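You operate a simulated robot arm through the tools that you are given. There is no shell and no other tool. Be economical: measure what you need, move in short steps, check, and stop when the job is done.

Carry out the task below with a simulated two-armed robot. There is one attempt and no reset: what you move stays moved.

## Task
Pick up the winder with the smallest size on its label from the ledge of the wall board with one hand, pass it to the other hand and put it on the top of the side table.

The check looks at the end state, three seconds after you hand in, the way a careful person would. Anything else that was tipped, shoved, dropped, spilled or broken makes it a failure.

## Robot
Two 7-joint arms with two-finger parallel grippers on one trunk, on a base that drives. Base frame: it is fixed to the floor where the robot stands at the start and does not move with it; the origin is under the middle of the robot, x ahead of it, y to its left, z up. Units: m, rad, N and s.
The left shoulder is at the start at [0.06, 0.147, 0.543], the right one opposite. With the tool pointing down near the work surface each hand reaches from about 0.1 to 0.66 m from the robot's upright axis, wherever it stands, measured 20 degrees to its own side. Places, roughly: top of the side table [-1.8, -1.3, 0.8]. Payload 3.43 kg a hand.
Tool frame (each hand has its own): the origin (TCP) lies between the finger pads and is the grasp point; the fingertips stand 0.03 m ahead of it; z points along the fingers, y is the line along which they close. The gripper opens to 0.094 m. The fingers are 0.028 m wide and 0.01 m thick; the gripper's body (0.05 by 0.096 m) begins 0.055 m behind the TCP.
Orientation is that of the tool frame in the base frame, as [roll, pitch, yaw] about the fixed x, y, z axes, in that order (R = Rz(yaw) Ry(pitch) Rx(roll)). With the fingers straight down and closing along the base's y, the tool's x points along the base's -x, its y along +y and its z along -z.

## Interface
- The arms move only by the tool apply_moves. It takes "left_motion", "right_motion" or both (then of equal length, played together; a hand with none holds still); each is a list of rows, each a list of 3 entries, a list of its own where there are three numbers: the closure, from 0 (fully open) to 1 (shut), then the shift along the base's x, y, z in m, then the turn, a rotation vector about the base's x, y, z in rad. In form: [[claw, [x, y, z], [rx, ry, rz]], ...]. A call has 1 to 20 rows; each row is the pose to reach, as a shift and turn from the pose commanded when the call began. Rows are played at 5 a second. More than 0.05 m and 0.15 rad between two rows, or a gripper value outside its range, and nothing of the call is played. Where a pose cannot be reached the arm comes as near as it can. A force on the tool above 40 N (or 10 N above the force at the start of the call, whichever is more), or a blocked arm, ends the call early, and 0.2 s more pass. The fingers move at their own pace (about 0.072 m/s each) and stop on an object; they squeeze with about 31 N. The grip force told is the motor's: it shows also when the fingers shut on nothing. Time passes only in rows, and 0.2 s behind the last, so rows that repeat a pose let the fingers close. It gives the time, the measured TCP pose, the force on the tool (base axes), the opening and the grip force at its end, in the units of the frame above (readings bear some noise), with the torque about the TCP (base axes, N m) and any sound that the robot's microphone picked up, and new pictures: "views" is both (left out), scene, wrist or none (wrist: the cameras of the hands that moved).
- Cameras (640 x 400 px; columns grow to the right, rows downward): "scene" is now at [0.0445, -0.0504, 1.1821]; the picture's right is [-0.56, -0.83, 0.00], its down [-0.44, 0.30, -0.85] and it looks along [0.70, -0.47, -0.53] (base axes); focal length 247 px, centre (320, 200). "left" rides on the left gripper at [0.076, -0.014, -0.102] in its tool frame; the picture's right is [0.18, 0.98, 0.00], its down [-0.75, 0.14, -0.64] and it looks along [-0.63, 0.12, 0.77] (tool axes); focal length 243 px, centre (320, 200). "right" rides on the right gripper at [0.076, 0.014, -0.103] in its tool frame; the picture's right is [-0.18, 0.98, 0.00], its down [-0.75, -0.14, -0.64] and it looks along [-0.63, -0.12, 0.77] (tool axes); focal length 243 px, centre (320, 200). There is no depth. A picture from a camera that has moved, and an enlarged one, comes with that camera's place and axes in the base frame and with its lens.
- lift_body(by): slides the trunk up (or, below 0, down) by that many m; the arms and the scene camera ride with it, the base frame stays. It gives what a move gives, with no picture.
- roll_base(legs): drives the robot by 1 to 6 legs, each [ahead, left, turn to the left] in m, m and rad, along the robot's own axes; the way and the turn of a leg run together, so that a leg with both is an arc; at most 1.5 m and 3.142 rad a leg. The arms and the cameras ride along, it lands a little off, and it stops where it bumps. It gives what a move gives, and a new picture of the scene camera.
- head_to(pan, tilt): turns the head with the scene camera to pan (to the left, within 1.501 rad either way) and tilt (down, from -0.506 to 1.204), counted from straight ahead of the robot. It gives what a move gives, and a new picture of the scene camera.
- zoom(camera, box): a new picture of the part [left, top, right, bottom] of that camera's present view, enlarged. No time passes.
- finish_job(): hands the job in; it is judged then, once.

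Go step by step. Nothing tells you exact positions but the pictures and the camera data: compare them with the known pose of the tool, close in by small moves and look again before you grip or let go. The budget is 120 turns and 260 pictures, counting those below and the enlarged ones. Unless the task says otherwise, let go and move clear before handing in, and close with one line.

The tools are called after "Request:" as a command line: name --argument value ..., lists and objects as JSON in quotes. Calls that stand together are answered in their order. apply_moves: Moves the arms, as the interface text tells. Its arguments: {"type":"object","properties":{"left_motion":{"type":"array","items":{"type":"array"}},"right_motion":{"type":"array","items":{"type":"array"}},"views":{"type":"string","enum":["both","scene","wrist","none"]}},"required":[]} The other tools are called the same way: lift_body (by) slides the trunk up or down; roll_base (legs) drives the base; head_to (pan, tilt) turns the head that bears the scene camera; zoom (camera, box) takes an enlarged picture of a part of a camera's view; finish_job () hands the job in.

At the start:

```text
time_s: 0.0
left_position: [0.3074, -0.0516, 0.9798]
left_tool_rot: [3.141, -0.001, 3.142]
left_force: [-0.6, 0.0, 0.5]
left_torque: [-0.01, -0.04, -0.01]
left_gripper_width: 0.0939
left_grip_force: 0.1
right_position: [0.2753, -0.3562, 0.9797]
right_tool_rot: [3.141, 0.0, 3.14]
right_force: [0.4, 0.4, 0.1]
right_torque: [0.01, -0.03, 0.01]
right_gripper_width: 0.0941
right_grip_force: 0.1
trunk travel left (down, up): [-0.25, 0.0]
robot x, y, heading: [0.0009, 0.0009, 0.004]
head pan, tilt: [-0.595, 0.564]
```

scene: 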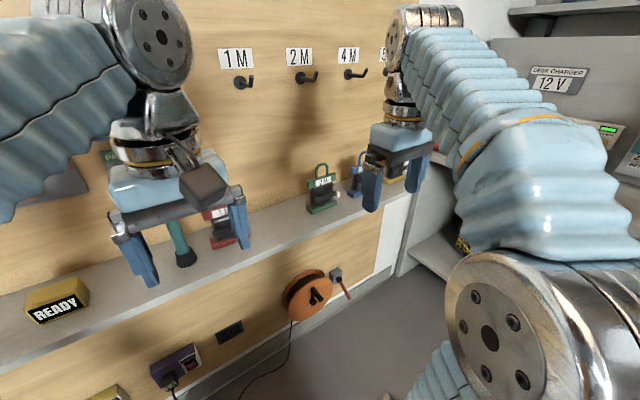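
right: 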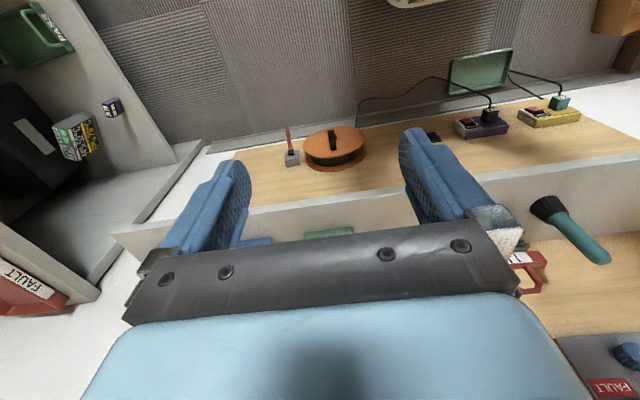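
left: 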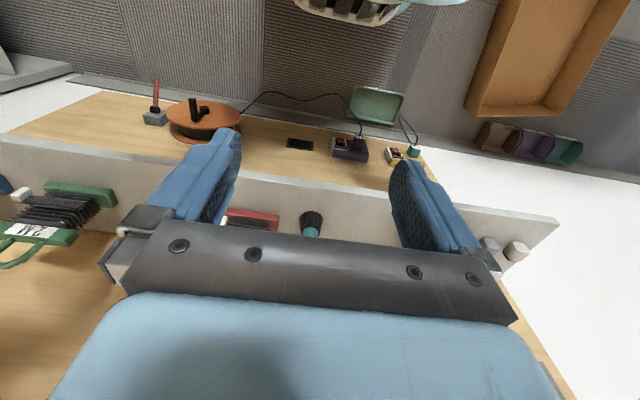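

I see coloured winders on the ledge (red, green, blue, perhaps yellow), partly hidden by the grippers. I'll zoom in to read their labels.

Request:
zoom --camera "scene" --box '[180, 150, 440, 270]'

Request:
head_to --pan -0.1 --tilt 0.6

```text
2.46 times, centred on (310, 210) of scene
camera zoom: at [0.0445, -0.0504, 1.1821], right [-0.56, -0.83, 0.0], down [-0.44, 0.3, -0.85], along [0.7, -0.47, -0.53], focal length 609 px, centre (345, 175)
```

zoom: 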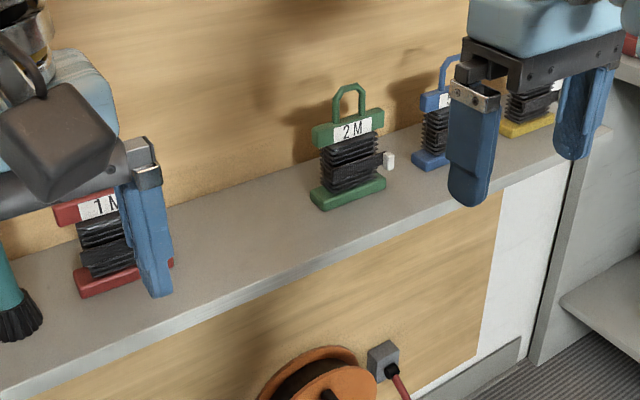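

```text
time_s: 0.9
left_position: [0.3082, -0.053, 0.9812]
left_tool_rot: [3.142, 0.0, 3.141]
left_force: [-0.4, -1.3, 0.3]
left_torque: [-0.03, 0.0, -0.02]
left_gripper_width: 0.0939
left_grip_force: 0.1
right_position: [0.2745, -0.3557, 0.9795]
right_tool_rot: [3.142, 0.001, -3.141]
right_force: [0.2, 0.3, -0.3]
right_torque: [0.01, -0.03, 0.01]
right_gripper_width: 0.0941
right_grip_force: 0.1
trunk travel left (down, up): [-0.25, 0.0]
robot x, y, heading: [-0.0006, -0.0011, -0.001]
head pan, tilt: [-0.099, 0.6]
camera scene: at [0.0584, -0.0091, 1.1788], right [-0.1, -0.99, 0.0], down [-0.56, 0.06, -0.83], along [0.82, -0.08, -0.56], focal length 247 px, centre (320, 200)
```

scene: 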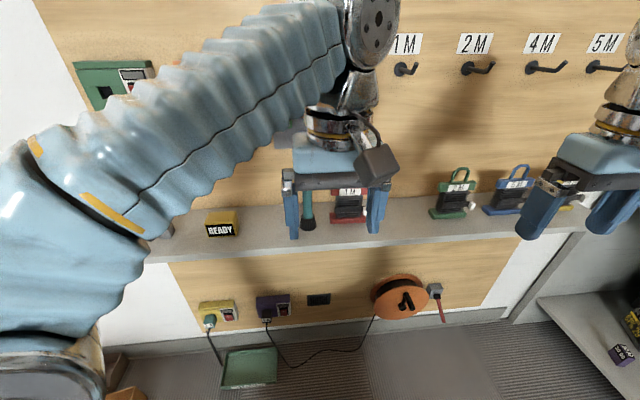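

The red winder reads "1 M…", green "2 M". I'll zoom in to confirm the labels.

Request:
zoom --camera "scene" --box '[280, 150, 400, 250]'

Request:
zoom --camera "scene" --box '[420, 150, 600, 230]'

```text
4.00 times, centred on (340, 200) of scene
camera zoom: at [0.0584, -0.0091, 1.1788], right [-0.1, -0.99, 0.0], down [-0.56, 0.06, -0.83], along [0.82, -0.08, -0.56], focal length 990 px, centre (240, 200)
```

zoom: 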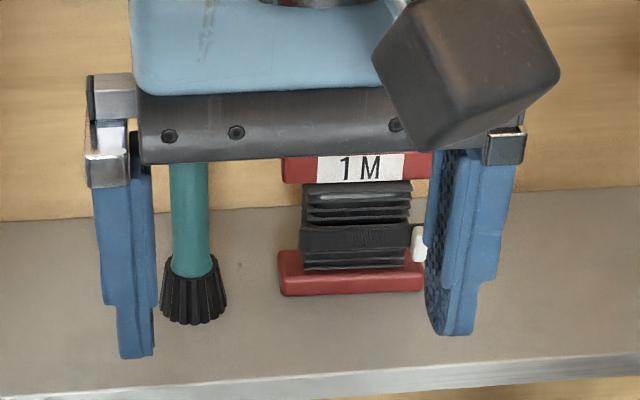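

```text
3.56 times, centred on (510, 190) of scene
camera zoom: at [0.0584, -0.0091, 1.1788], right [-0.1, -0.99, 0.0], down [-0.56, 0.06, -0.83], along [0.82, -0.08, -0.56], focal length 880 px, centre (-356, 236)
```

zoom: 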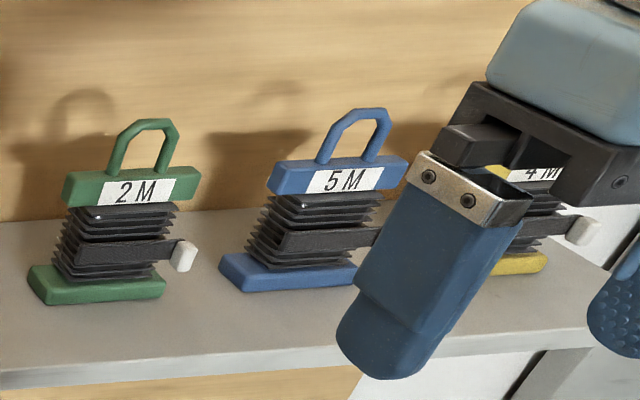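

Labels: red 1 M, green 2 M, blue 5 M, yellow 4 M, so the target is the red one, at roughly x 0.6, y −0.13, ledge z≈0.75. I'll move the left hand aside to get a clear view of it.

Request:
apply_moves --left_motion '[[0, [-0.03, 0.03, 0.0], [0, 0, 0]], [0, [-0.05, 0.07, 0.0], [0, 0, 0]], [0, [-0.05, 0.12, 0.0], [0, 0, 0]], [0, [-0.05, 0.17, 0.0], [0, 0, 0]], [0, [-0.05, 0.22, 0], [0, 0, 0]], [0, [-0.05, 0.26, 0], [0, 0, 0]]]' --views "both"

Request:
head_to --pan -0.3 --tilt 0.5

Request:
zoom --camera "scene" --box '[210, 130, 370, 230]'

```text
time_s: 2.3
left_position: [0.2585, 0.2081, 0.9801]
left_tool_rot: [3.141, 0.002, 3.138]
left_force: [0.5, -0.2, -0.1]
left_torque: [0.02, -0.01, 0.01]
left_gripper_width: 0.0943
left_grip_force: 0.0
right_position: [0.2746, -0.3565, 0.9794]
right_tool_rot: [-3.141, 0.001, 3.141]
right_force: [0.6, 0.4, 0.1]
right_torque: [0.01, -0.03, 0.04]
right_gripper_width: 0.0939
right_grip_force: 0.1
trunk travel left (down, up): [-0.25, 0.0]
robot x, y, heading: [-0.0001, 0.0049, -0.003]
head pan, tilt: [-0.099, 0.6]
camera scene: at [0.058, -0.0094, 1.1788], right [-0.1, -0.99, 0.0], down [-0.56, 0.06, -0.83], along [0.82, -0.08, -0.56], focal length 247 px, centre (320, 200)
camera left: at [0.1807, 0.1941, 1.0828], right [-0.18, 0.98, 0.0], down [0.75, 0.14, 0.64], along [0.63, 0.12, -0.77], focal length 243 px, centre (320, 200)
```

scene: 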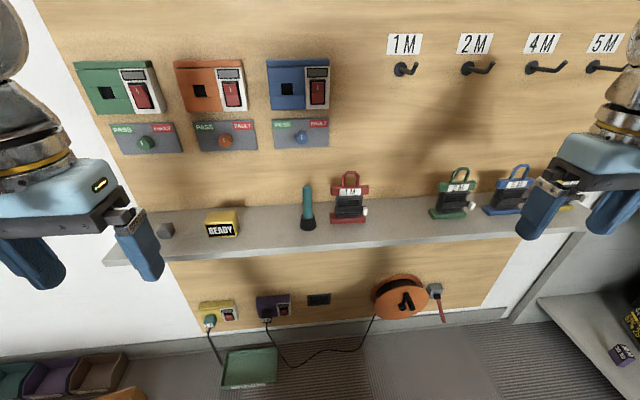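
left: 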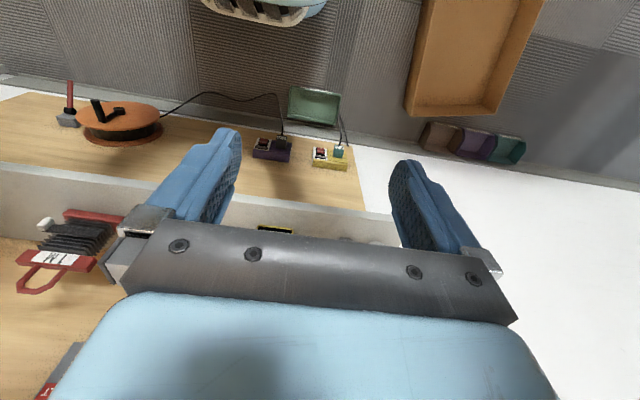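

```text
time_s: 3.1
left_position: [0.2588, 0.2079, 0.9783]
left_tool_rot: [-3.14, 0.001, -3.142]
left_force: [-0.9, 0.3, 0.0]
left_torque: [-0.01, 0.04, 0.01]
left_gripper_width: 0.094
left_grip_force: 0.2
right_position: [0.2757, -0.3566, 0.9798]
right_tool_rot: [-3.141, -0.001, -3.141]
right_force: [0.0, 1.8, -0.2]
right_torque: [-0.01, -0.02, -0.03]
right_gripper_width: 0.094
right_grip_force: 0.0
trunk travel left (down, up): [-0.25, 0.0]
robot x, y, heading: [0.0008, -0.0016, 0.005]
head pan, tilt: [-0.3, 0.499]
camera scene: at [0.0574, -0.0271, 1.1878], right [-0.3, -0.96, 0.0], down [-0.46, 0.14, -0.88], along [0.84, -0.26, -0.48], focal length 247 px, centre (320, 200)
```

scene: 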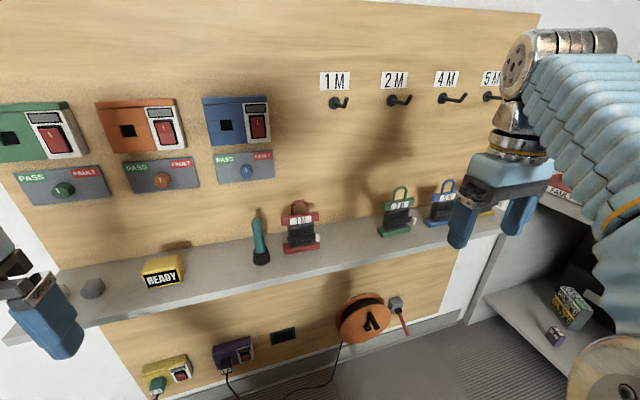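

```text
4.00 times, centred on (290, 180) of scene
camera zoom: at [0.0574, -0.0271, 1.1878], right [-0.3, -0.96, 0.0], down [-0.46, 0.14, -0.88], along [0.84, -0.26, -0.48], focal length 990 px, centre (440, 280)
```

zoom: 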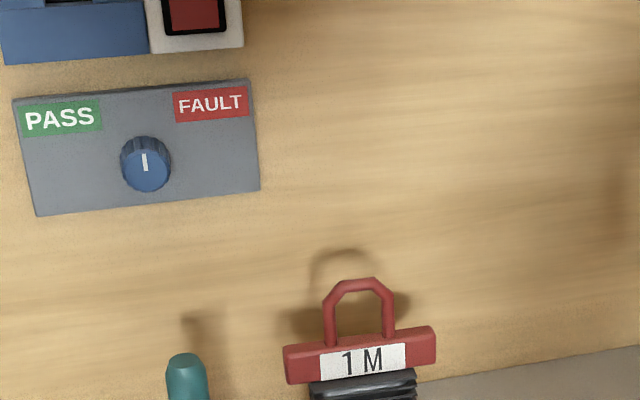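

I'll take zooms of both views at the red winder for triangulation.

Request:
zoom --camera "left" --box '[0, 190, 160, 310]'

Request:
zoom --camera "scene" --box '[240, 190, 340, 270]'

```text
3.33 times, centred on (80, 250) of left
camera zoom: at [0.1816, 0.1944, 1.0826], right [-0.18, 0.98, 0.0], down [0.75, 0.14, 0.64], along [0.63, 0.12, -0.77], focal length 809 px, centre (1120, 33)
```

zoom: 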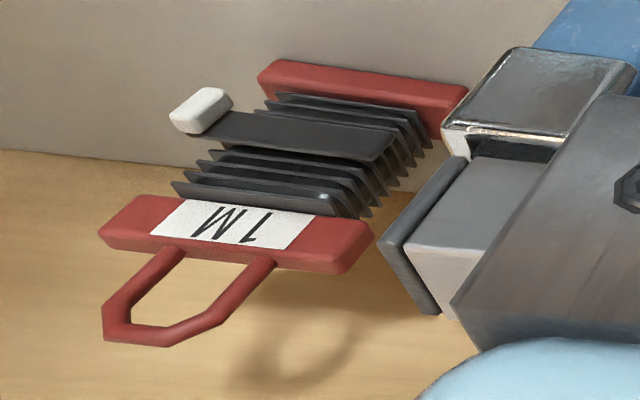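

```text
5.00 times, centred on (290, 230) of scene
camera zoom: at [0.0574, -0.0271, 1.1878], right [-0.3, -0.96, 0.0], down [-0.46, 0.14, -0.88], along [0.84, -0.26, -0.48], focal length 1237 px, centre (470, 50)
```

zoom: 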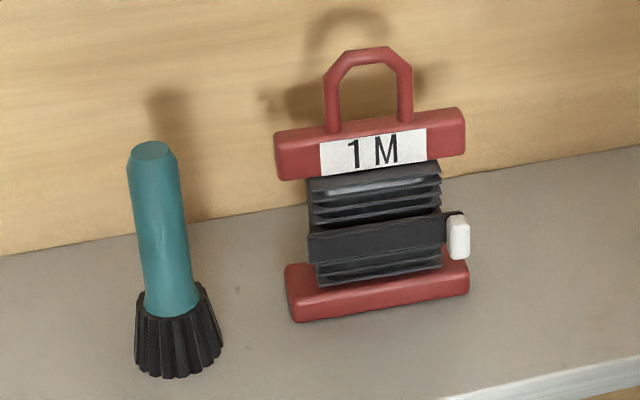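

The red winder stands at about x 0.547, y −0.127, with its top bar at z 0.857–0.885, loop top at 0.914 and ledge at 0.783; the wall is at x≈0.62. I'll yaw the right hand 90° so it closes along x, then check the pose.

Request:
apply_moves --right_motion '[[0, [0, 0, 0.01], [0, 0, 0.143]], [0, [0, 0.02, 0.02], [0, 0, 0.286]], [0, [0, 0.04, 0.03], [0, 0, 0.429]], [0, [0, 0.06, 0.03], [0, 0, 0.571]], [0, [0, 0.08, 0.03], [0, 0, 0.714]], [0, [0, 0.1, 0.03], [0, 0, 0.857]], [0, [0, 0.12, 0.03], [0, 0, 1.0]], [0, [0, 0.14, 0.03], [0, 0, 1.143]], [0, [0, 0.17, 0.03], [0, 0, 1.286]], [0, [0, 0.2, 0.03], [0, 0, 1.429]], [0.25, [0, 0.229, 0.03], [0, 0, 1.571]], [0.25, [0, 0.229, 0.03], [0, 0, 1.571]]]' --views "both"

```text
time_s: 5.7
left_position: [0.2594, 0.2083, 0.9796]
left_tool_rot: [3.14, -0.001, -3.141]
left_force: [-0.1, 0.6, 0.3]
left_torque: [-0.01, 0.01, -0.03]
left_gripper_width: 0.0938
left_grip_force: 0.1
right_position: [0.2795, -0.1275, 1.0006]
right_tool_rot: [-3.141, 0.0, -1.57]
right_force: [0.2, 0.0, -0.1]
right_torque: [-0.01, 0.02, 0.04]
right_gripper_width: 0.0703
right_grip_force: 0.0
right hand out of reach, approached as far as the arm can: row 3, 4, 5, 6, 7, 8, 9, 10, 11, 12
trunk travel left (down, up): [-0.25, 0.0]
robot x, y, heading: [-0.0014, -0.0037, -0.0]
head pan, tilt: [-0.3, 0.499]
camera scene: at [0.0573, -0.0269, 1.1879], right [-0.3, -0.96, 0.0], down [-0.46, 0.14, -0.88], along [0.84, -0.26, -0.48], focal length 247 px, centre (320, 200)
camera right: at [0.2647, -0.2037, 1.1041], right [-0.98, 0.18, 0.0], down [0.14, 0.75, 0.64], along [0.12, 0.63, -0.77], focal length 243 px, centre (320, 200)
```

scene: 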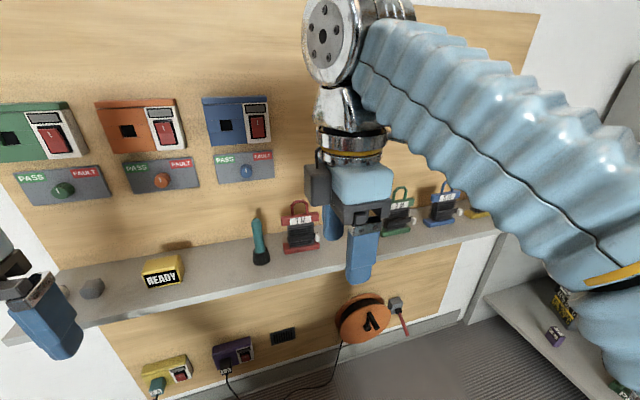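
right: 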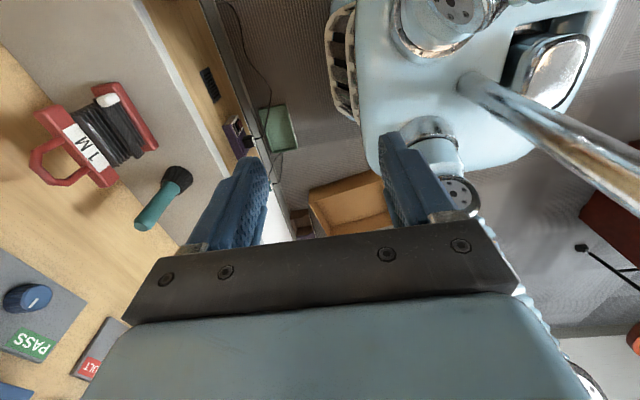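

The right hand reached the yaw but is height-limited at z≈1.0, so I likely need to be nearer the ledge. I'll look down to see the space in front of the base.

Request:
head_to --pan 0.1 --tilt 1.2

```text
time_s: 6.7
left_position: [0.2582, 0.2069, 0.9784]
left_tool_rot: [-3.141, 0.0, -3.14]
left_force: [0.4, 0.3, -0.4]
left_torque: [-0.02, 0.0, -0.05]
left_gripper_width: 0.0941
left_grip_force: 0.1
right_position: [0.2805, -0.1282, 1.0003]
right_tool_rot: [-3.141, 0.0, -1.572]
right_force: [0.0, 0.4, 0.1]
right_torque: [-0.01, -0.01, -0.02]
right_gripper_width: 0.0703
right_grip_force: 0.1
trunk travel left (down, up): [-0.25, 0.0]
robot x, y, heading: [-0.0002, -0.0015, -0.002]
head pan, tilt: [0.099, 1.201]
camera scene: at [0.0262, 0.0054, 1.1342], right [0.1, -1.0, 0.0], down [-0.93, -0.09, -0.36], along [0.36, 0.04, -0.93], focal length 247 px, centre (320, 200)
```

scene: 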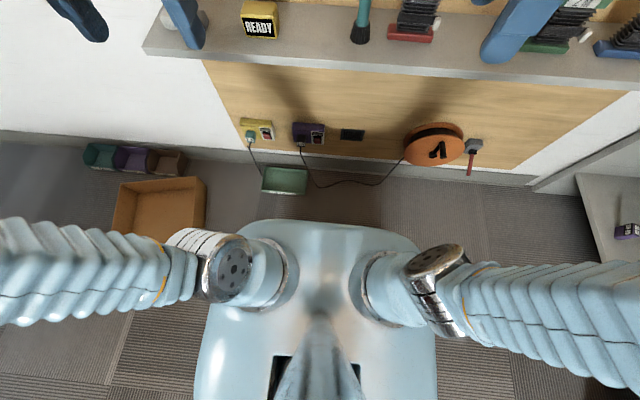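

The base front is at about x 0.25, and the tray on the floor starts at about x 0.49, so 0.17 m forward is safe. Both hands are above everything on the ledge. I'll drive forward 0.17.

Request:
roll_base --legs '[[0.17, 0, 0]]'

Request:
head_to --pan -0.2 --tilt 0.8

```text
time_s: 8.2
left_position: [0.4246, 0.2067, 0.9787]
left_tool_rot: [-3.14, 0.002, 3.139]
left_force: [0.1, -0.4, -0.5]
left_torque: [-0.01, -0.02, 0.0]
left_gripper_width: 0.094
left_grip_force: 0.0
right_position: [0.4459, -0.1274, 1.0007]
right_tool_rot: [-3.142, 0.0, -1.571]
right_force: [-0.1, -0.8, 0.6]
right_torque: [-0.03, -0.02, 0.03]
right_gripper_width: 0.0705
right_grip_force: 0.1
trunk travel left (down, up): [-0.25, 0.0]
robot x, y, heading: [0.1708, 0.0027, -0.001]
head pan, tilt: [0.099, 1.201]
camera scene: at [0.1924, 0.0052, 1.1342], right [0.1, -1.0, 0.0], down [-0.93, -0.09, -0.36], along [0.36, 0.04, -0.93], focal length 247 px, centre (320, 200)
```

scene: 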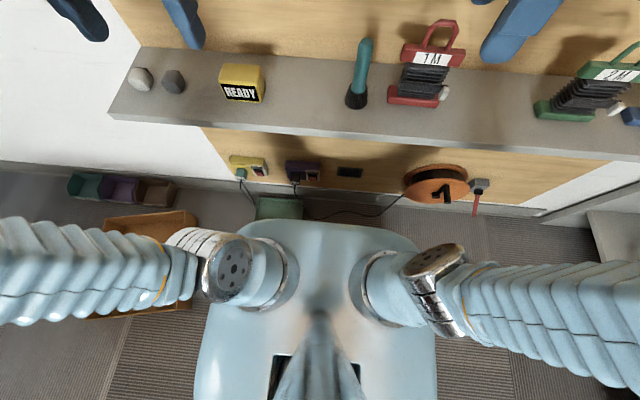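

```text
time_s: 9.0
left_position: [0.4236, 0.2082, 0.9791]
left_tool_rot: [-3.142, 0.0, 3.139]
left_force: [-0.6, 0.2, 0.3]
left_torque: [0.03, -0.03, 0.01]
left_gripper_width: 0.094
left_grip_force: 0.0
right_position: [0.4461, -0.1286, 1.0008]
right_tool_rot: [-3.142, 0.001, -1.574]
right_force: [-0.3, -0.4, 0.5]
right_torque: [-0.03, 0.04, 0.01]
right_gripper_width: 0.0705
right_grip_force: 0.0
trunk travel left (down, up): [-0.25, 0.0]
robot x, y, heading: [0.1658, -0.001, -0.006]
head pan, tilt: [-0.201, 0.799]
camera scene: at [0.2159, -0.0164, 1.1618], right [-0.2, -0.98, 0.0], down [-0.7, 0.14, -0.7], along [0.68, -0.14, -0.72], focal length 247 px, centre (320, 200)
```

scene: 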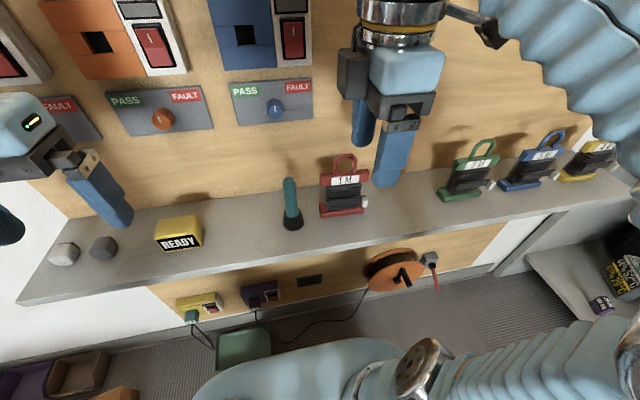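

I'm nearer now; I'll zoom in on the winder again to refine its position before going over it.

Request:
zoom --camera "scene" --box '[270, 130, 430, 230]'

Request:
zoom --camera "right" --box '[0, 50, 320, 250]'

```text
4.00 times, centred on (350, 180) of scene
camera zoom: at [0.2159, -0.0164, 1.1618], right [-0.2, -0.98, 0.0], down [-0.7, 0.14, -0.7], along [0.68, -0.14, -0.72], focal length 990 px, centre (200, 280)
```

zoom: 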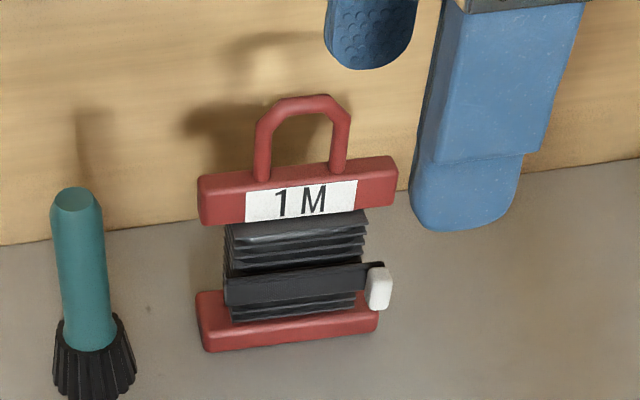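

```text
2.00 times, centred on (160, 150) of right
camera zoom: at [0.4309, -0.2044, 1.1041], right [-0.98, 0.19, 0.0], down [0.14, 0.75, 0.64], along [0.12, 0.63, -0.77], focal length 485 px, centre (640, 300)
```

zoom: 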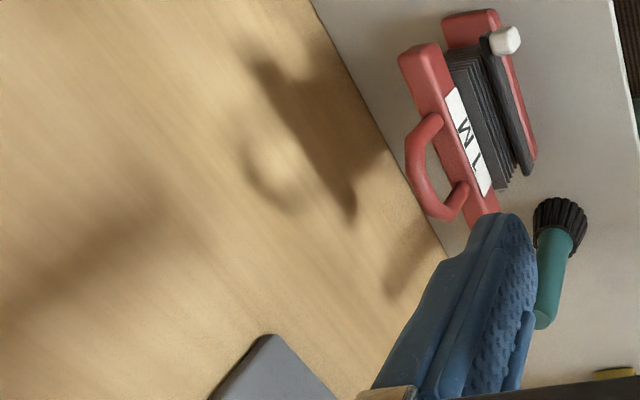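

Refined: loop top at about (0.54, −0.13, 0.917). I'll move the right hand above it, with fingertips still above the loop, and look.

Request:
apply_moves --right_motion '[[0.25, [0.03, 0, -0.01], [0, 0, 0]], [0.25, [0.06, 0, -0.02], [0, 0, 0]], [0.25, [0.096, 0, -0.03], [0, 0, 0]], [0.25, [0.096, 0, -0.03], [0, 0, 0]]]' --views "both"

Request:
zoom --camera "scene" --box '[270, 100, 430, 230]'

```text
time_s: 10.0
left_position: [0.4252, 0.2084, 0.9795]
left_tool_rot: [-3.141, 0.0, 3.139]
left_force: [0.6, 0.9, -0.3]
left_torque: [-0.04, 0.03, -0.01]
left_gripper_width: 0.094
left_grip_force: 0.1
right_position: [0.5416, -0.1296, 0.9702]
right_tool_rot: [3.141, 0.0, -1.57]
right_force: [0.3, 0.9, 0.6]
right_torque: [-0.02, 0.03, -0.02]
right_gripper_width: 0.0704
right_grip_force: 0.0
trunk travel left (down, up): [-0.25, 0.0]
robot x, y, heading: [0.1627, -0.0024, -0.004]
head pan, tilt: [-0.201, 0.799]
camera scene: at [0.2161, -0.0163, 1.1619], right [-0.2, -0.98, 0.0], down [-0.7, 0.14, -0.7], along [0.68, -0.14, -0.72], focal length 247 px, centre (320, 200)
camera right: at [0.5271, -0.2056, 1.0736], right [-0.98, 0.18, 0.0], down [0.14, 0.75, 0.64], along [0.12, 0.63, -0.77], focal length 243 px, centre (320, 200)
```

scene: 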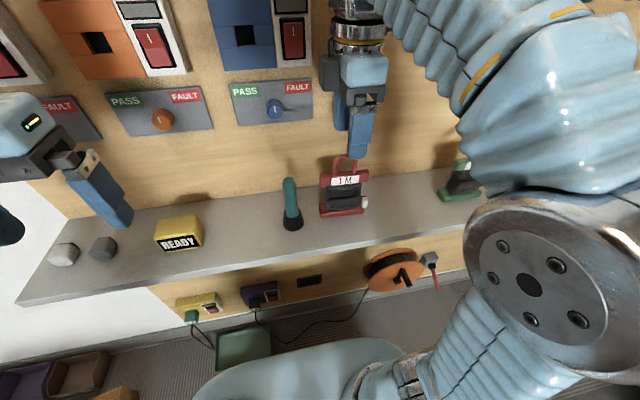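
right: 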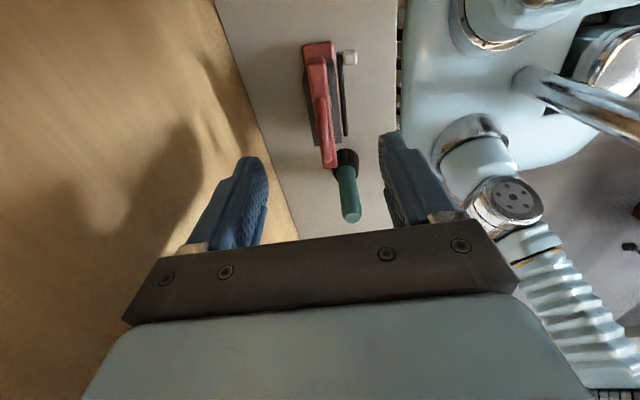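

```text
3.08 times, centred on (350, 165) of scene
camera zoom: at [0.2161, -0.0163, 1.1619], right [-0.2, -0.98, 0.0], down [-0.7, 0.14, -0.7], along [0.68, -0.14, -0.72], focal length 761 px, centre (228, 308)
```

zoom: 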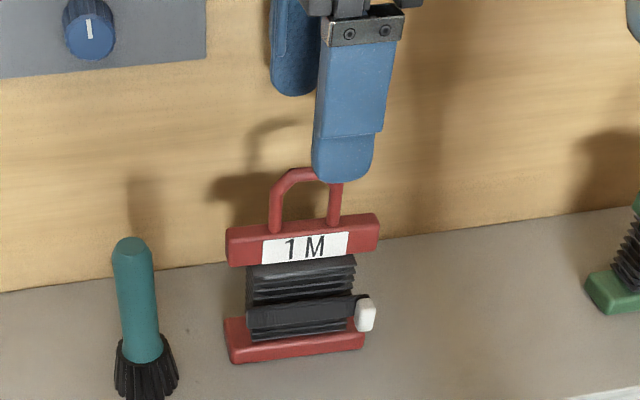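

The alignment looks close. I'll zoom the right wrist view to check lateral centring.

Request:
zoom --camera "right" --box '[240, 30, 440, 230]'

```text
2.00 times, centred on (340, 130) of right
camera zoom: at [0.5271, -0.2056, 1.0736], right [-0.98, 0.18, 0.0], down [0.14, 0.75, 0.64], along [0.12, 0.63, -0.77], focal length 485 px, centre (280, 340)
```

zoom: 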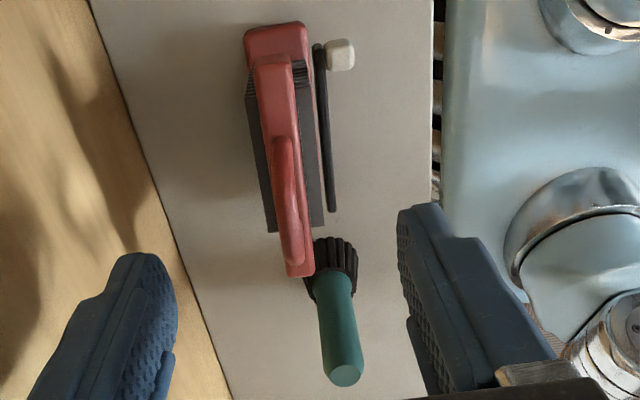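

The bar is within ~3 mm of the hand's axis. I'll descend so the fingers straddle the top bar (TCP z≈0.890).

Request:
apply_moves --right_motion '[[0.25, [-0.002, -0.002, -0.02], [0, 0, 0]], [0.25, [-0.002, -0.002, -0.04], [0, 0, 0]], [0.25, [-0.002, -0.002, -0.06], [0, 0, 0]], [0.25, [-0.002, -0.002, -0.08], [0, 0, 0]], [0.25, [-0.002, -0.002, -0.08], [0, 0, 0]]]' --views "both"

Request:
zoom --camera "scene" --box '[270, 100, 430, 230]'

Request:
zoom --camera "right" --box '[220, 60, 420, 240]'

```text
time_s: 11.2
left_position: [0.4238, 0.2075, 0.9798]
left_tool_rot: [3.141, -0.001, 3.14]
left_force: [0.5, 0.1, 0.0]
left_torque: [-0.02, 0.0, 0.01]
left_gripper_width: 0.0939
left_grip_force: 0.1
right_position: [0.5404, -0.132, 0.8888]
right_tool_rot: [3.141, 0.0, -1.572]
right_force: [-0.1, 0.0, -0.2]
right_torque: [0.02, 0.02, 0.0]
right_gripper_width: 0.0705
right_grip_force: 0.1
trunk travel left (down, up): [-0.25, 0.0]
robot x, y, heading: [0.1671, 0.0, -0.004]
head pan, tilt: [-0.201, 0.799]
camera scene: at [0.216, -0.0165, 1.1619], right [-0.2, -0.98, 0.0], down [-0.7, 0.14, -0.7], along [0.68, -0.14, -0.72], focal length 247 px, centre (320, 200)
camera right: at [0.5247, -0.2067, 0.9919], right [-0.98, 0.19, 0.0], down [0.14, 0.75, 0.64], along [0.12, 0.63, -0.77], focal length 243 px, centre (320, 200)
```

scene: 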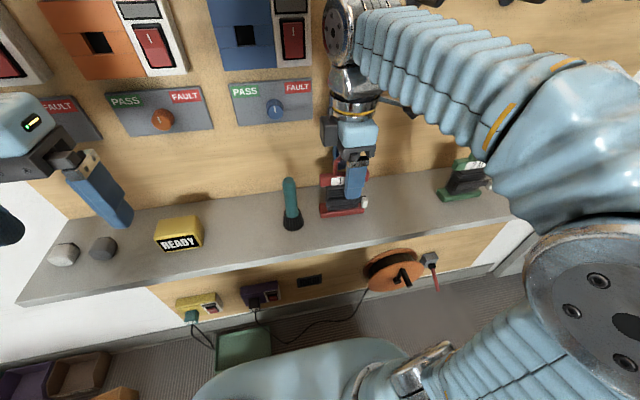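
right: 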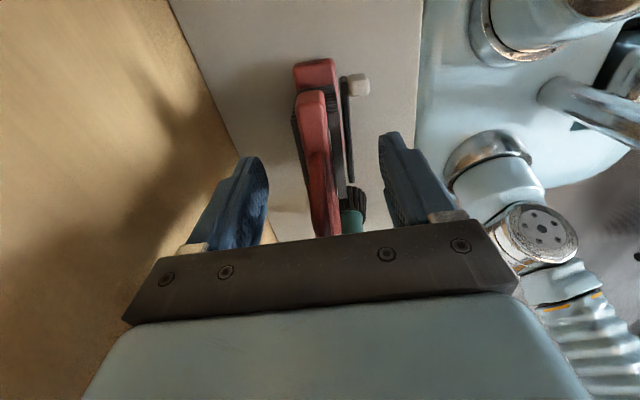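

```text
3.08 times, centred on (350, 165) of scene
camera zoom: at [0.216, -0.0165, 1.1619], right [-0.2, -0.98, 0.0], down [-0.7, 0.14, -0.7], along [0.68, -0.14, -0.72], focal length 761 px, centre (228, 308)
```

zoom: 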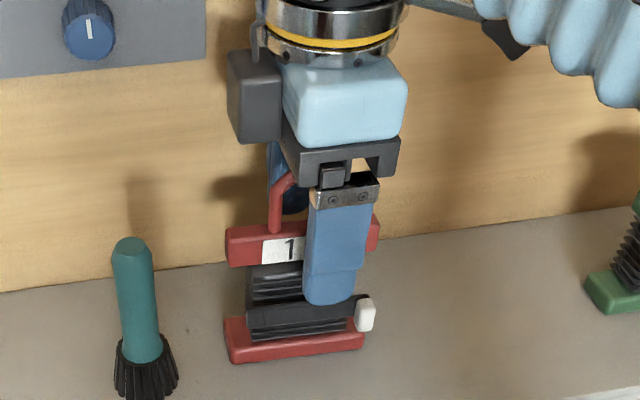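

```text
2.22 times, centred on (320, 150) of right
camera zoom: at [0.5247, -0.2067, 0.9919], right [-0.98, 0.19, 0.0], down [0.14, 0.75, 0.64], along [0.12, 0.63, -0.77], focal length 539 px, centre (320, 311)
```

zoom: 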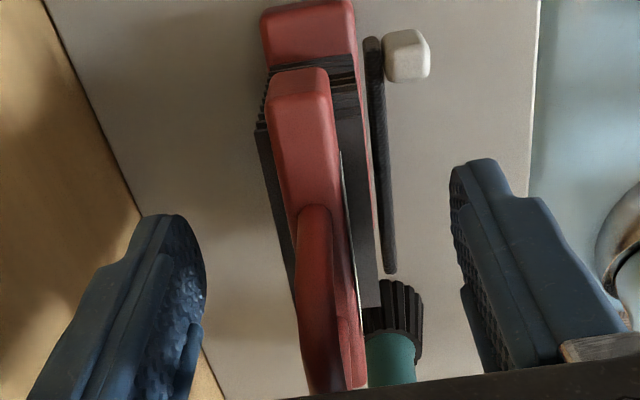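

The fingers straddle the bar cleanly. Closing the right gripper.

Request:
apply_moves --right_motion '[[0.4, [0, 0, 0], [0, 0, 0]], [0.6, [0, 0, 0], [0, 0, 0]], [0.8, [0, 0, 0], [0, 0, 0]], [1, [0, 0, 0], [0, 0, 0]], [1, [0, 0, 0], [0, 0, 0]], [1, [0, 0, 0], [0, 0, 0]]]' --views "none"

Request:
zoom --camera "scene" --box '[270, 100, 430, 230]'

Request:
zoom --camera "right" --box '[220, 60, 420, 240]'

```text
time_s: 12.6
left_position: [0.4253, 0.2083, 0.9787]
left_tool_rot: [-3.141, 0.001, 3.139]
left_force: [-1.1, -0.2, -1.1]
left_torque: [-0.01, 0.02, -0.01]
left_gripper_width: 0.0942
left_grip_force: 0.0
right_position: [0.5395, -0.1313, 0.8879]
right_tool_rot: [-3.141, 0.0, -1.574]
right_force: [0.9, -0.3, 0.9]
right_torque: [-0.06, -0.05, 0.04]
right_gripper_width: 0.0134
right_grip_force: 31.0
trunk travel left (down, up): [-0.25, 0.0]
robot x, y, heading: [0.1688, 0.0025, -0.002]
head pan, tilt: [-0.201, 0.799]
```

```text
3.08 times, centred on (350, 165) of scene
camera zoom: at [0.216, -0.0164, 1.1619], right [-0.2, -0.98, 0.0], down [-0.7, 0.14, -0.7], along [0.68, -0.14, -0.72], focal length 761 px, centre (228, 308)
```

zoom: 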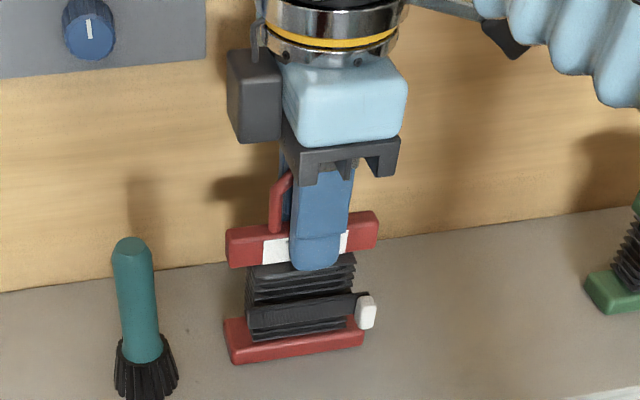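

```text
2.22 times, centred on (320, 150) of right
camera zoom: at [0.5247, -0.2065, 0.9921], right [-0.98, 0.19, 0.0], down [0.14, 0.75, 0.64], along [0.12, 0.63, -0.77], focal length 539 px, centre (320, 311)
```

zoom: 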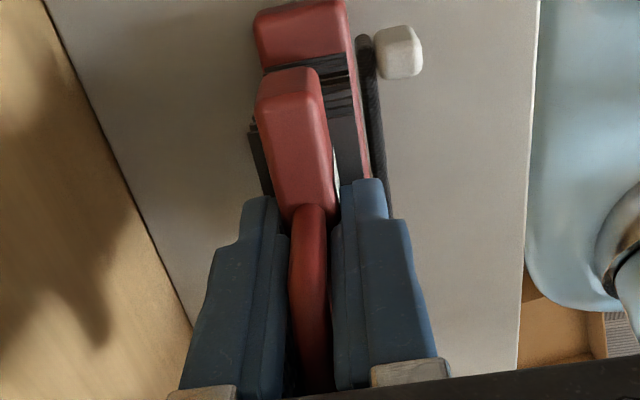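

Gripped (13 mm wide on the bar, 31 N). Lifting gently.

Request:
apply_moves --right_motion '[[1, [0, 0, 0.01], [0, 0, 0]], [1, [0, 0, 0.03], [0, 0, 0]], [1, [0, 0, 0.05], [0, 0, 0]], [1, [-0.01, 0, 0.07], [0, 0, 0]], [1, [-0.03, 0, 0.085], [0, 0, 0]], [1, [-0.03, 0, 0.085], [0, 0, 0]]]' --views "both"

```text
time_s: 14.0
left_position: [0.4251, 0.2081, 0.9797]
left_tool_rot: [3.141, 0.0, 3.14]
left_force: [0.4, 0.0, 0.9]
left_torque: [0.01, -0.02, -0.05]
left_gripper_width: 0.094
left_grip_force: 0.0
right_position: [0.5093, -0.1328, 0.9757]
right_tool_rot: [3.14, -0.001, -1.573]
right_force: [-0.5, -0.6, -2.0]
right_torque: [-0.01, 0.01, 0.01]
right_gripper_width: 0.0136
right_grip_force: 30.8
trunk travel left (down, up): [-0.25, 0.0]
robot x, y, heading: [0.1649, -0.003, -0.006]
head pan, tilt: [-0.201, 0.799]
camera scene: at [0.2159, -0.0165, 1.1619], right [-0.2, -0.98, 0.0], down [-0.7, 0.14, -0.7], along [0.68, -0.14, -0.72], focal length 247 px, centre (320, 200)
camera right: at [0.4947, -0.208, 1.0792], right [-0.98, 0.19, 0.0], down [0.14, 0.75, 0.64], along [0.12, 0.63, -0.77], focal length 243 px, centre (320, 200)
```

scene: 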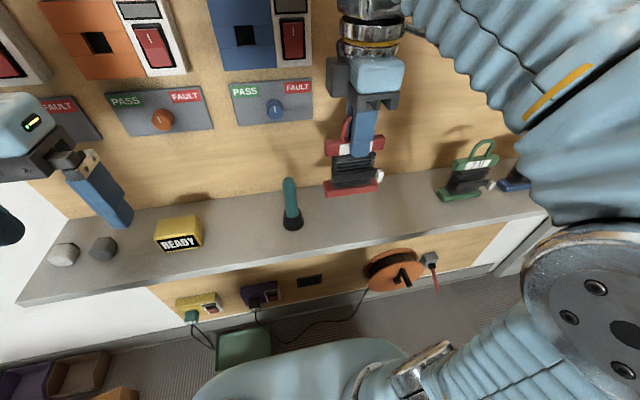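
right: 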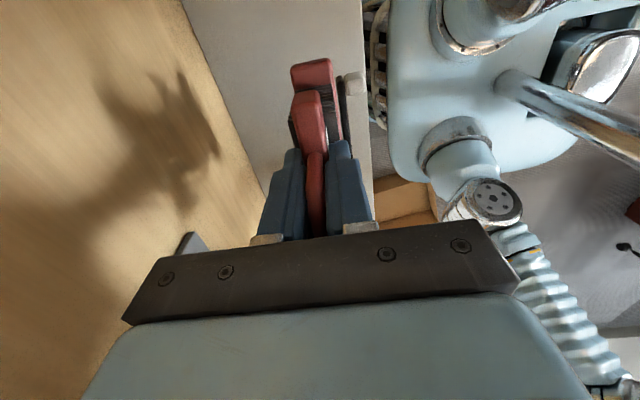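

The winder is lifted clear with everything else untouched. I'll back away from the ledge, then look to the right for the table.

Request:
roll_base --legs '[[-0.35, 0, 0]]'

Request:
head_to --pan -1.5 --tilt 0.45

```text
time_s: 16.3
left_position: [0.0784, 0.2074, 0.9787]
left_tool_rot: [-3.141, 0.0, 3.135]
left_force: [0.1, -0.6, 0.6]
left_torque: [0.02, 0.0, -0.01]
left_gripper_width: 0.0941
left_grip_force: 0.0
right_position: [0.163, -0.1327, 0.9755]
right_tool_rot: [3.141, 0.001, -1.576]
right_force: [0.2, -0.2, -2.4]
right_torque: [-0.01, 0.01, -0.03]
right_gripper_width: 0.0131
right_grip_force: 30.7
trunk travel left (down, up): [-0.25, 0.0]
robot x, y, heading: [-0.1819, 0.0009, -0.003]
head pan, tilt: [-0.201, 0.799]
camera scene: at [-0.1309, -0.0156, 1.1619], right [-0.2, -0.98, 0.0], down [-0.7, 0.15, -0.7], along [0.68, -0.14, -0.72], focal length 247 px, centre (320, 200)
```

scene: 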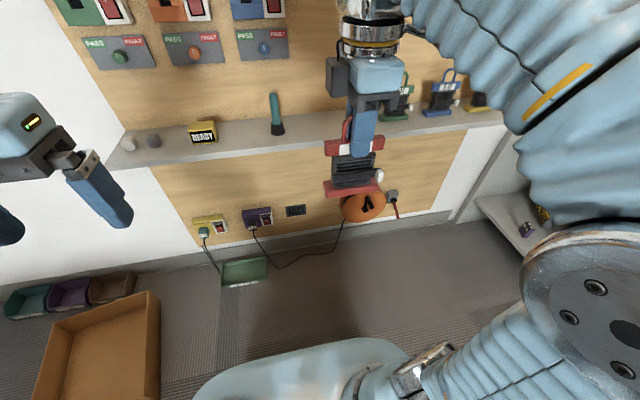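

```text
time_s: 17.8
left_position: [0.0782, 0.2082, 0.9799]
left_tool_rot: [3.141, 0.001, 3.135]
left_force: [-0.5, -0.2, 0.8]
left_torque: [0.02, 0.0, -0.03]
left_gripper_width: 0.0938
left_grip_force: 0.0
right_position: [0.1624, -0.1316, 0.9748]
right_tool_rot: [-3.141, 0.0, -1.576]
right_force: [0.9, 0.9, -1.6]
right_torque: [-0.01, -0.02, -0.04]
right_gripper_width: 0.0136
right_grip_force: 31.6
trunk travel left (down, up): [-0.25, 0.0]
robot x, y, heading: [-0.1793, 0.0028, -0.005]
head pan, tilt: [-1.499, 0.45]
camera scene: at [-0.2038, -0.0908, 1.1923], right [-1.0, -0.07, 0.0], down [-0.03, 0.43, -0.9], along [0.06, -0.9, -0.44], focal length 247 px, centre (320, 200)
```

scene: 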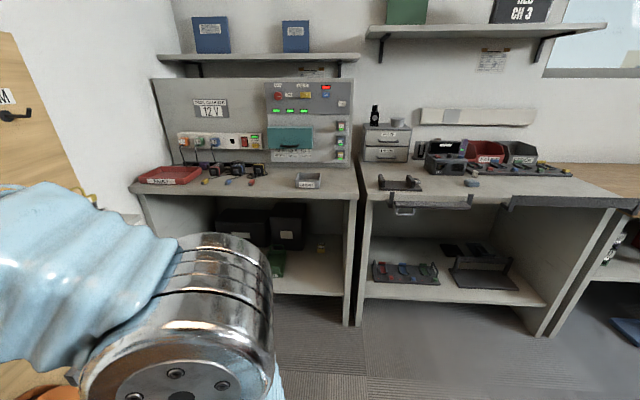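

The workbench is along the right wall; the table will be further to the right. First I'll do the handover here: the left hand yaws −90° while the right lowers slightly.

Request:
apply_moves --left_motion '[[0, [0, 0, 0], [0, 0, -0.143]], [0, [0, 0.01, 0], [0, 0, -0.286]], [0, [0, 0.02, 0], [0, 0, -0.429]], [0, [0, 0.03, 0], [0, 0, -0.571]], [0, [0, 0.03, 0], [0, 0, -0.714]], [0, [0.02, 0.03, 0], [0, 0, -0.857]], [0, [0.03, 0.03, 0], [0, 0, -1.0]], [0, [0.04, 0.03, 0], [0, 0, -1.143]], [0, [0.05, 0.03, 0], [0, 0, -1.286]], [0, [0.06, 0.03, 0], [0, 0, -1.429]], [0, [0.07, 0.03, 0], [0, 0, -1.571]], [0, [0.07, 0.03, 0], [0, 0, -1.571]]]' --right_motion '[[1, [0, 0, -0.01], [0, 0, 0]], [1, [0, 0, -0.02], [0, 0, 0]], [1, [0, 0, -0.03], [0, 0, 0]], [1, [0, 0, -0.04], [0, 0, 0]], [1, [0, 0, -0.05], [0, 0, 0]], [1, [0, 0, -0.05], [0, 0, 0]], [1, [0, 0, -0.05], [0, 0, 0]], [1, [0, 0, -0.05], [0, 0, 0]], [1, [0, 0, -0.05], [0, 0, 0]], [1, [0, 0, -0.05], [0, 0, 0]], [1, [0, 0, -0.05], [0, 0, 0]], [1, [0, 0, -0.05], [0, 0, 0]]]' --views "none"

Request:
apply_moves --left_motion '[[0, [0, 0, 0], [-0.131, 0, 0]], [0, [0, 0, 0], [-0.262, 0, 0]], [0, [0, 0, 0], [-0.393, 0, 0]], [0, [0, 0, 0], [-0.524, 0, 0]], [0, [0, 0, 0], [-0.654, 0, 0]], [0, [0, 0, 0], [-0.785, 0, 0]], [0, [0, 0, 0], [-0.916, 0, 0]], [0, [0, 0, 0], [-1.047, 0, 0]], [0, [0, 0, 0], [-1.047, 0, 0]]]' --views "none"

Request:
head_to --pan 0.0 --tilt 0.75

```text
time_s: 20.4
left_position: [0.1494, 0.2388, 0.9794]
left_tool_rot: [3.141, 0.0, 1.563]
left_force: [0.6, -0.4, 0.3]
left_torque: [-0.03, -0.04, -0.04]
left_gripper_width: 0.0937
left_grip_force: 0.1
right_position: [0.1628, -0.1321, 0.9263]
right_tool_rot: [3.141, -0.001, -1.578]
right_force: [-0.9, -0.3, -1.5]
right_torque: [-0.03, -0.01, -0.01]
right_gripper_width: 0.0135
right_grip_force: 31.7
trunk travel left (down, up): [-0.25, 0.0]
robot x, y, heading: [-0.1782, 0.0041, -0.008]
head pan, tilt: [-1.499, 0.45]
```

```text
time_s: 22.4
left_position: [0.1484, 0.2385, 0.9781]
left_tool_rot: [3.133, 1.047, 1.563]
left_force: [0.3, -0.2, 0.4]
left_torque: [0.02, -0.02, -0.01]
left_gripper_width: 0.094
left_grip_force: 0.0
right_position: [0.1625, -0.1326, 0.9262]
right_tool_rot: [3.141, 0.001, -1.578]
right_force: [0.2, 0.6, -2.4]
right_torque: [0.0, -0.01, 0.04]
right_gripper_width: 0.0132
right_grip_force: 30.7
trunk travel left (down, up): [-0.25, 0.0]
robot x, y, heading: [-0.1817, 0.0028, -0.003]
head pan, tilt: [-1.499, 0.45]
```

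```text
time_s: 24.0
left_position: [0.1504, 0.237, 0.9795]
left_tool_rot: [3.134, 1.047, 1.561]
left_force: [0.2, 0.1, 0.2]
left_torque: [0.02, 0.02, 0.01]
left_gripper_width: 0.094
left_grip_force: 0.0
right_position: [0.1637, -0.1326, 0.9265]
right_tool_rot: [3.141, -0.002, -1.576]
right_force: [-0.1, -0.3, -1.0]
right_torque: [0.0, -0.01, 0.04]
right_gripper_width: 0.0134
right_grip_force: 30.6
trunk travel left (down, up): [-0.25, 0.0]
robot x, y, heading: [-0.1821, 0.0015, -0.005]
head pan, tilt: [0.0, 0.75]
camera scene: at [-0.1271, 0.0005, 1.1659], right [-0.01, -1.0, 0.0], down [-0.68, 0.0, -0.73], along [0.73, 0.0, -0.68], focal length 247 px, centre (320, 200)
```

scene: 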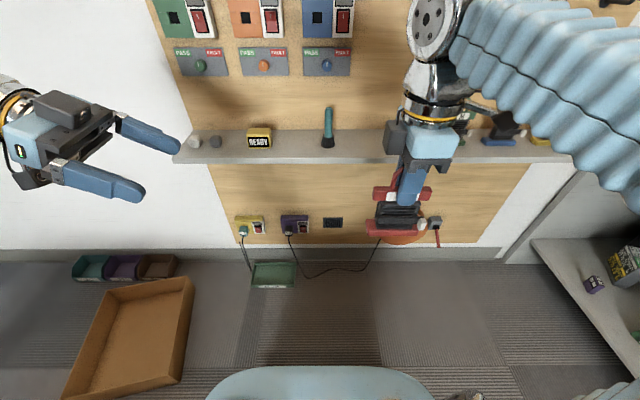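

Left hand is tilted as planned. I'll zoom in to check its geometry and the held winder.

Request:
zoom --camera "scene" --box '[0, 70, 200, 220]'

Request:
zoom --camera "scene" --box '[340, 110, 480, 250]'

Request:
zoom --camera "left" --box '[0, 0, 640, 400]'

```text
2.67 times, centred on (100, 145) of scene
camera zoom: at [-0.1271, 0.0005, 1.1659], right [-0.01, -1.0, 0.0], down [-0.68, 0.0, -0.73], along [0.73, 0.0, -0.68], focal length 660 px, centre (907, 347)
```

zoom: 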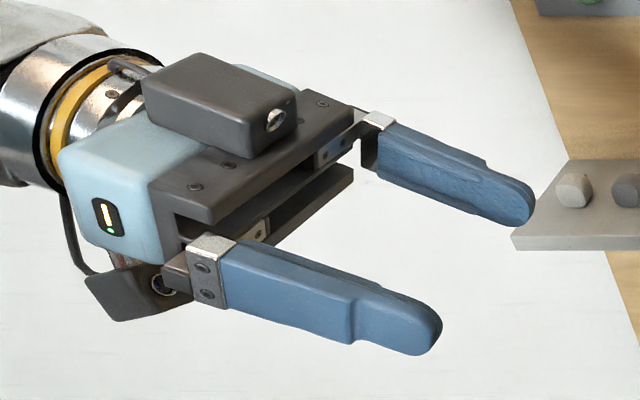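

```text
2.86 times, centred on (410, 180) of scene
camera zoom: at [-0.1271, 0.0005, 1.1659], right [-0.01, -1.0, 0.0], down [-0.68, 0.0, -0.73], along [0.73, 0.0, -0.68], focal length 707 px, centre (63, 257)
```

zoom: 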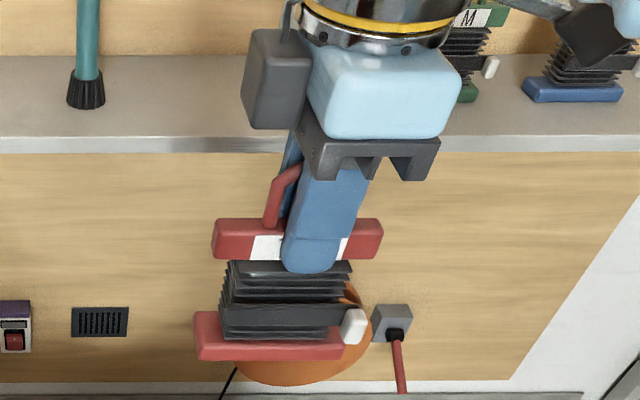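

```text
1.00 times, centred on (320, 200) of left (not enlarged: the box is as wide or as high as the picture)
camera zoom: at [0.1346, 0.3658, 0.9651], right [0.98, 0.09, -0.16], down [0.14, 0.18, 0.97], along [0.12, -0.98, 0.16], focal length 243 px, centre (320, 200)
```

zoom: 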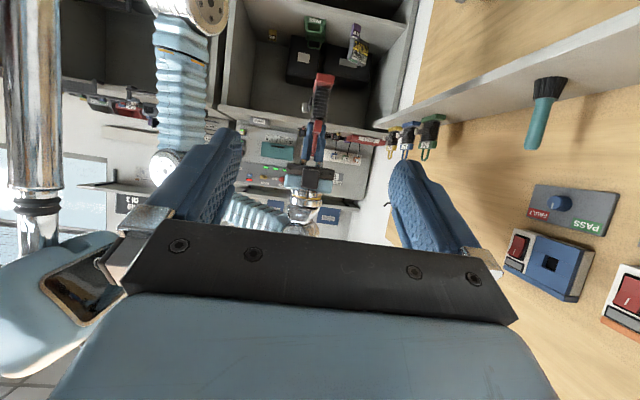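

The gripper carries a box on its other side, so I'll flatten the left hand's tilt to 20° below horizontal for clearance. Then I'll bring it to a pre-grasp position beside the bar's free end (y≈0).

Request:
apply_moves --left_motion '[[0, [0.0, 0, 0], [-0.0875, 0, 0]], [0, [0.0127, -0.04, -0.0615], [-0.175, 0, 0]], [0, [0.0127, -0.08, -0.0615], [-0.175, 0, 0]], [0, [0.0127, -0.12, -0.0615], [-0.175, 0, 0]], [0, [0.0127, -0.16, -0.0615], [-0.175, 0, 0]], [0, [0.0127, -0.2, -0.0615], [-0.175, 0, 0]], [0, [0.0127, -0.237, -0.0615], [-0.175, 0, 0]], [0, [0.0127, -0.237, -0.0615], [-0.175, 0, 0]]]' --views "both"

```text
refused: row 2 steps farther than a row can; nothing moved
```

Request:
apply_moves --left_motion '[[0, [0.0, -0.02, -0.03], [-0.0875, 0, 0]], [0, [0.0127, -0.04, -0.0615], [-0.175, 0, 0]], [0, [0.0127, -0.08, -0.0615], [-0.175, 0, 0]], [0, [0.0127, -0.12, -0.0615], [-0.175, 0, 0]], [0, [0.0127, -0.16, -0.0615], [-0.175, 0, 0]], [0, [0.0127, -0.2, -0.0615], [-0.175, 0, 0]], [0, [0.0127, -0.237, -0.0615], [-0.175, 0, 0]], [0, [0.0127, -0.237, -0.0615], [-0.175, 0, 0]]]' --views "both"

Request:
zoom --camera "scene" --box '[280, 100, 480, 250]'

```text
time_s: 25.8
left_position: [0.1635, -0.0018, 0.9179]
left_tool_rot: [3.129, 1.221, 1.558]
left_force: [-0.5, 0.1, -0.5]
left_torque: [0.02, 0.01, 0.02]
left_gripper_width: 0.0939
left_grip_force: 0.0
right_position: [0.1631, -0.1329, 0.9266]
right_tool_rot: [3.14, 0.001, -1.576]
right_force: [1.0, -0.5, -0.9]
right_torque: [-0.02, 0.0, 0.01]
right_gripper_width: 0.0132
right_grip_force: 31.0
trunk travel left (down, up): [-0.25, 0.0]
robot x, y, heading: [-0.1822, 0.0012, -0.004]
head pan, tilt: [0.0, 0.75]
camera scene: at [-0.1271, 0.0004, 1.1659], right [0.0, -1.0, 0.0], down [-0.68, 0.0, -0.73], along [0.73, 0.0, -0.68], focal length 247 px, centre (320, 200)
camera left: at [0.1489, 0.1221, 0.8813], right [0.98, 0.06, -0.17], down [0.14, 0.35, 0.93], along [0.12, -0.94, 0.33], focal length 243 px, centre (320, 200)
```

scene: 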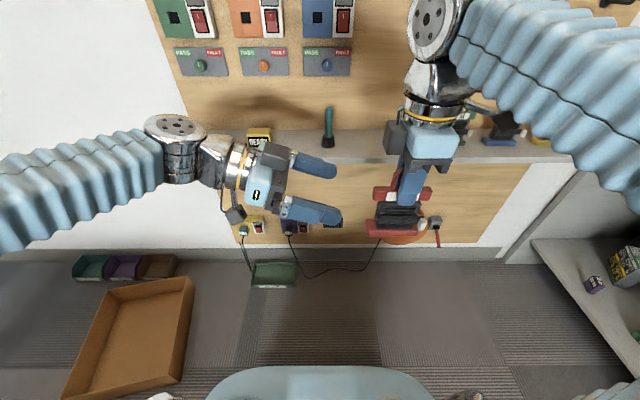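
left: 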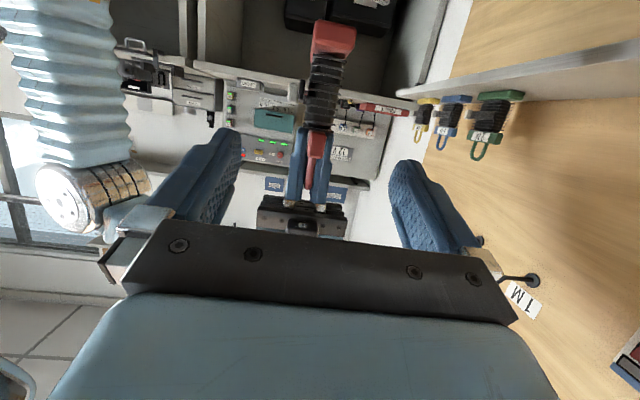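

```text
2.67 times, centred on (380, 175) of scene
camera zoom: at [-0.1271, 0.0004, 1.1659], right [0.0, -1.0, 0.0], down [-0.68, 0.0, -0.73], along [0.73, 0.0, -0.68], focal length 660 px, centre (160, 267)
```

zoom: 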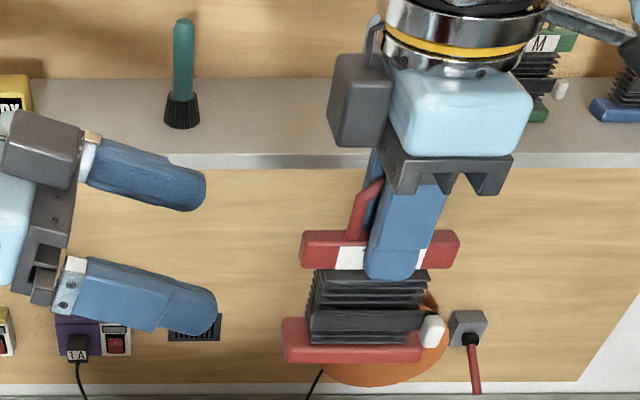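

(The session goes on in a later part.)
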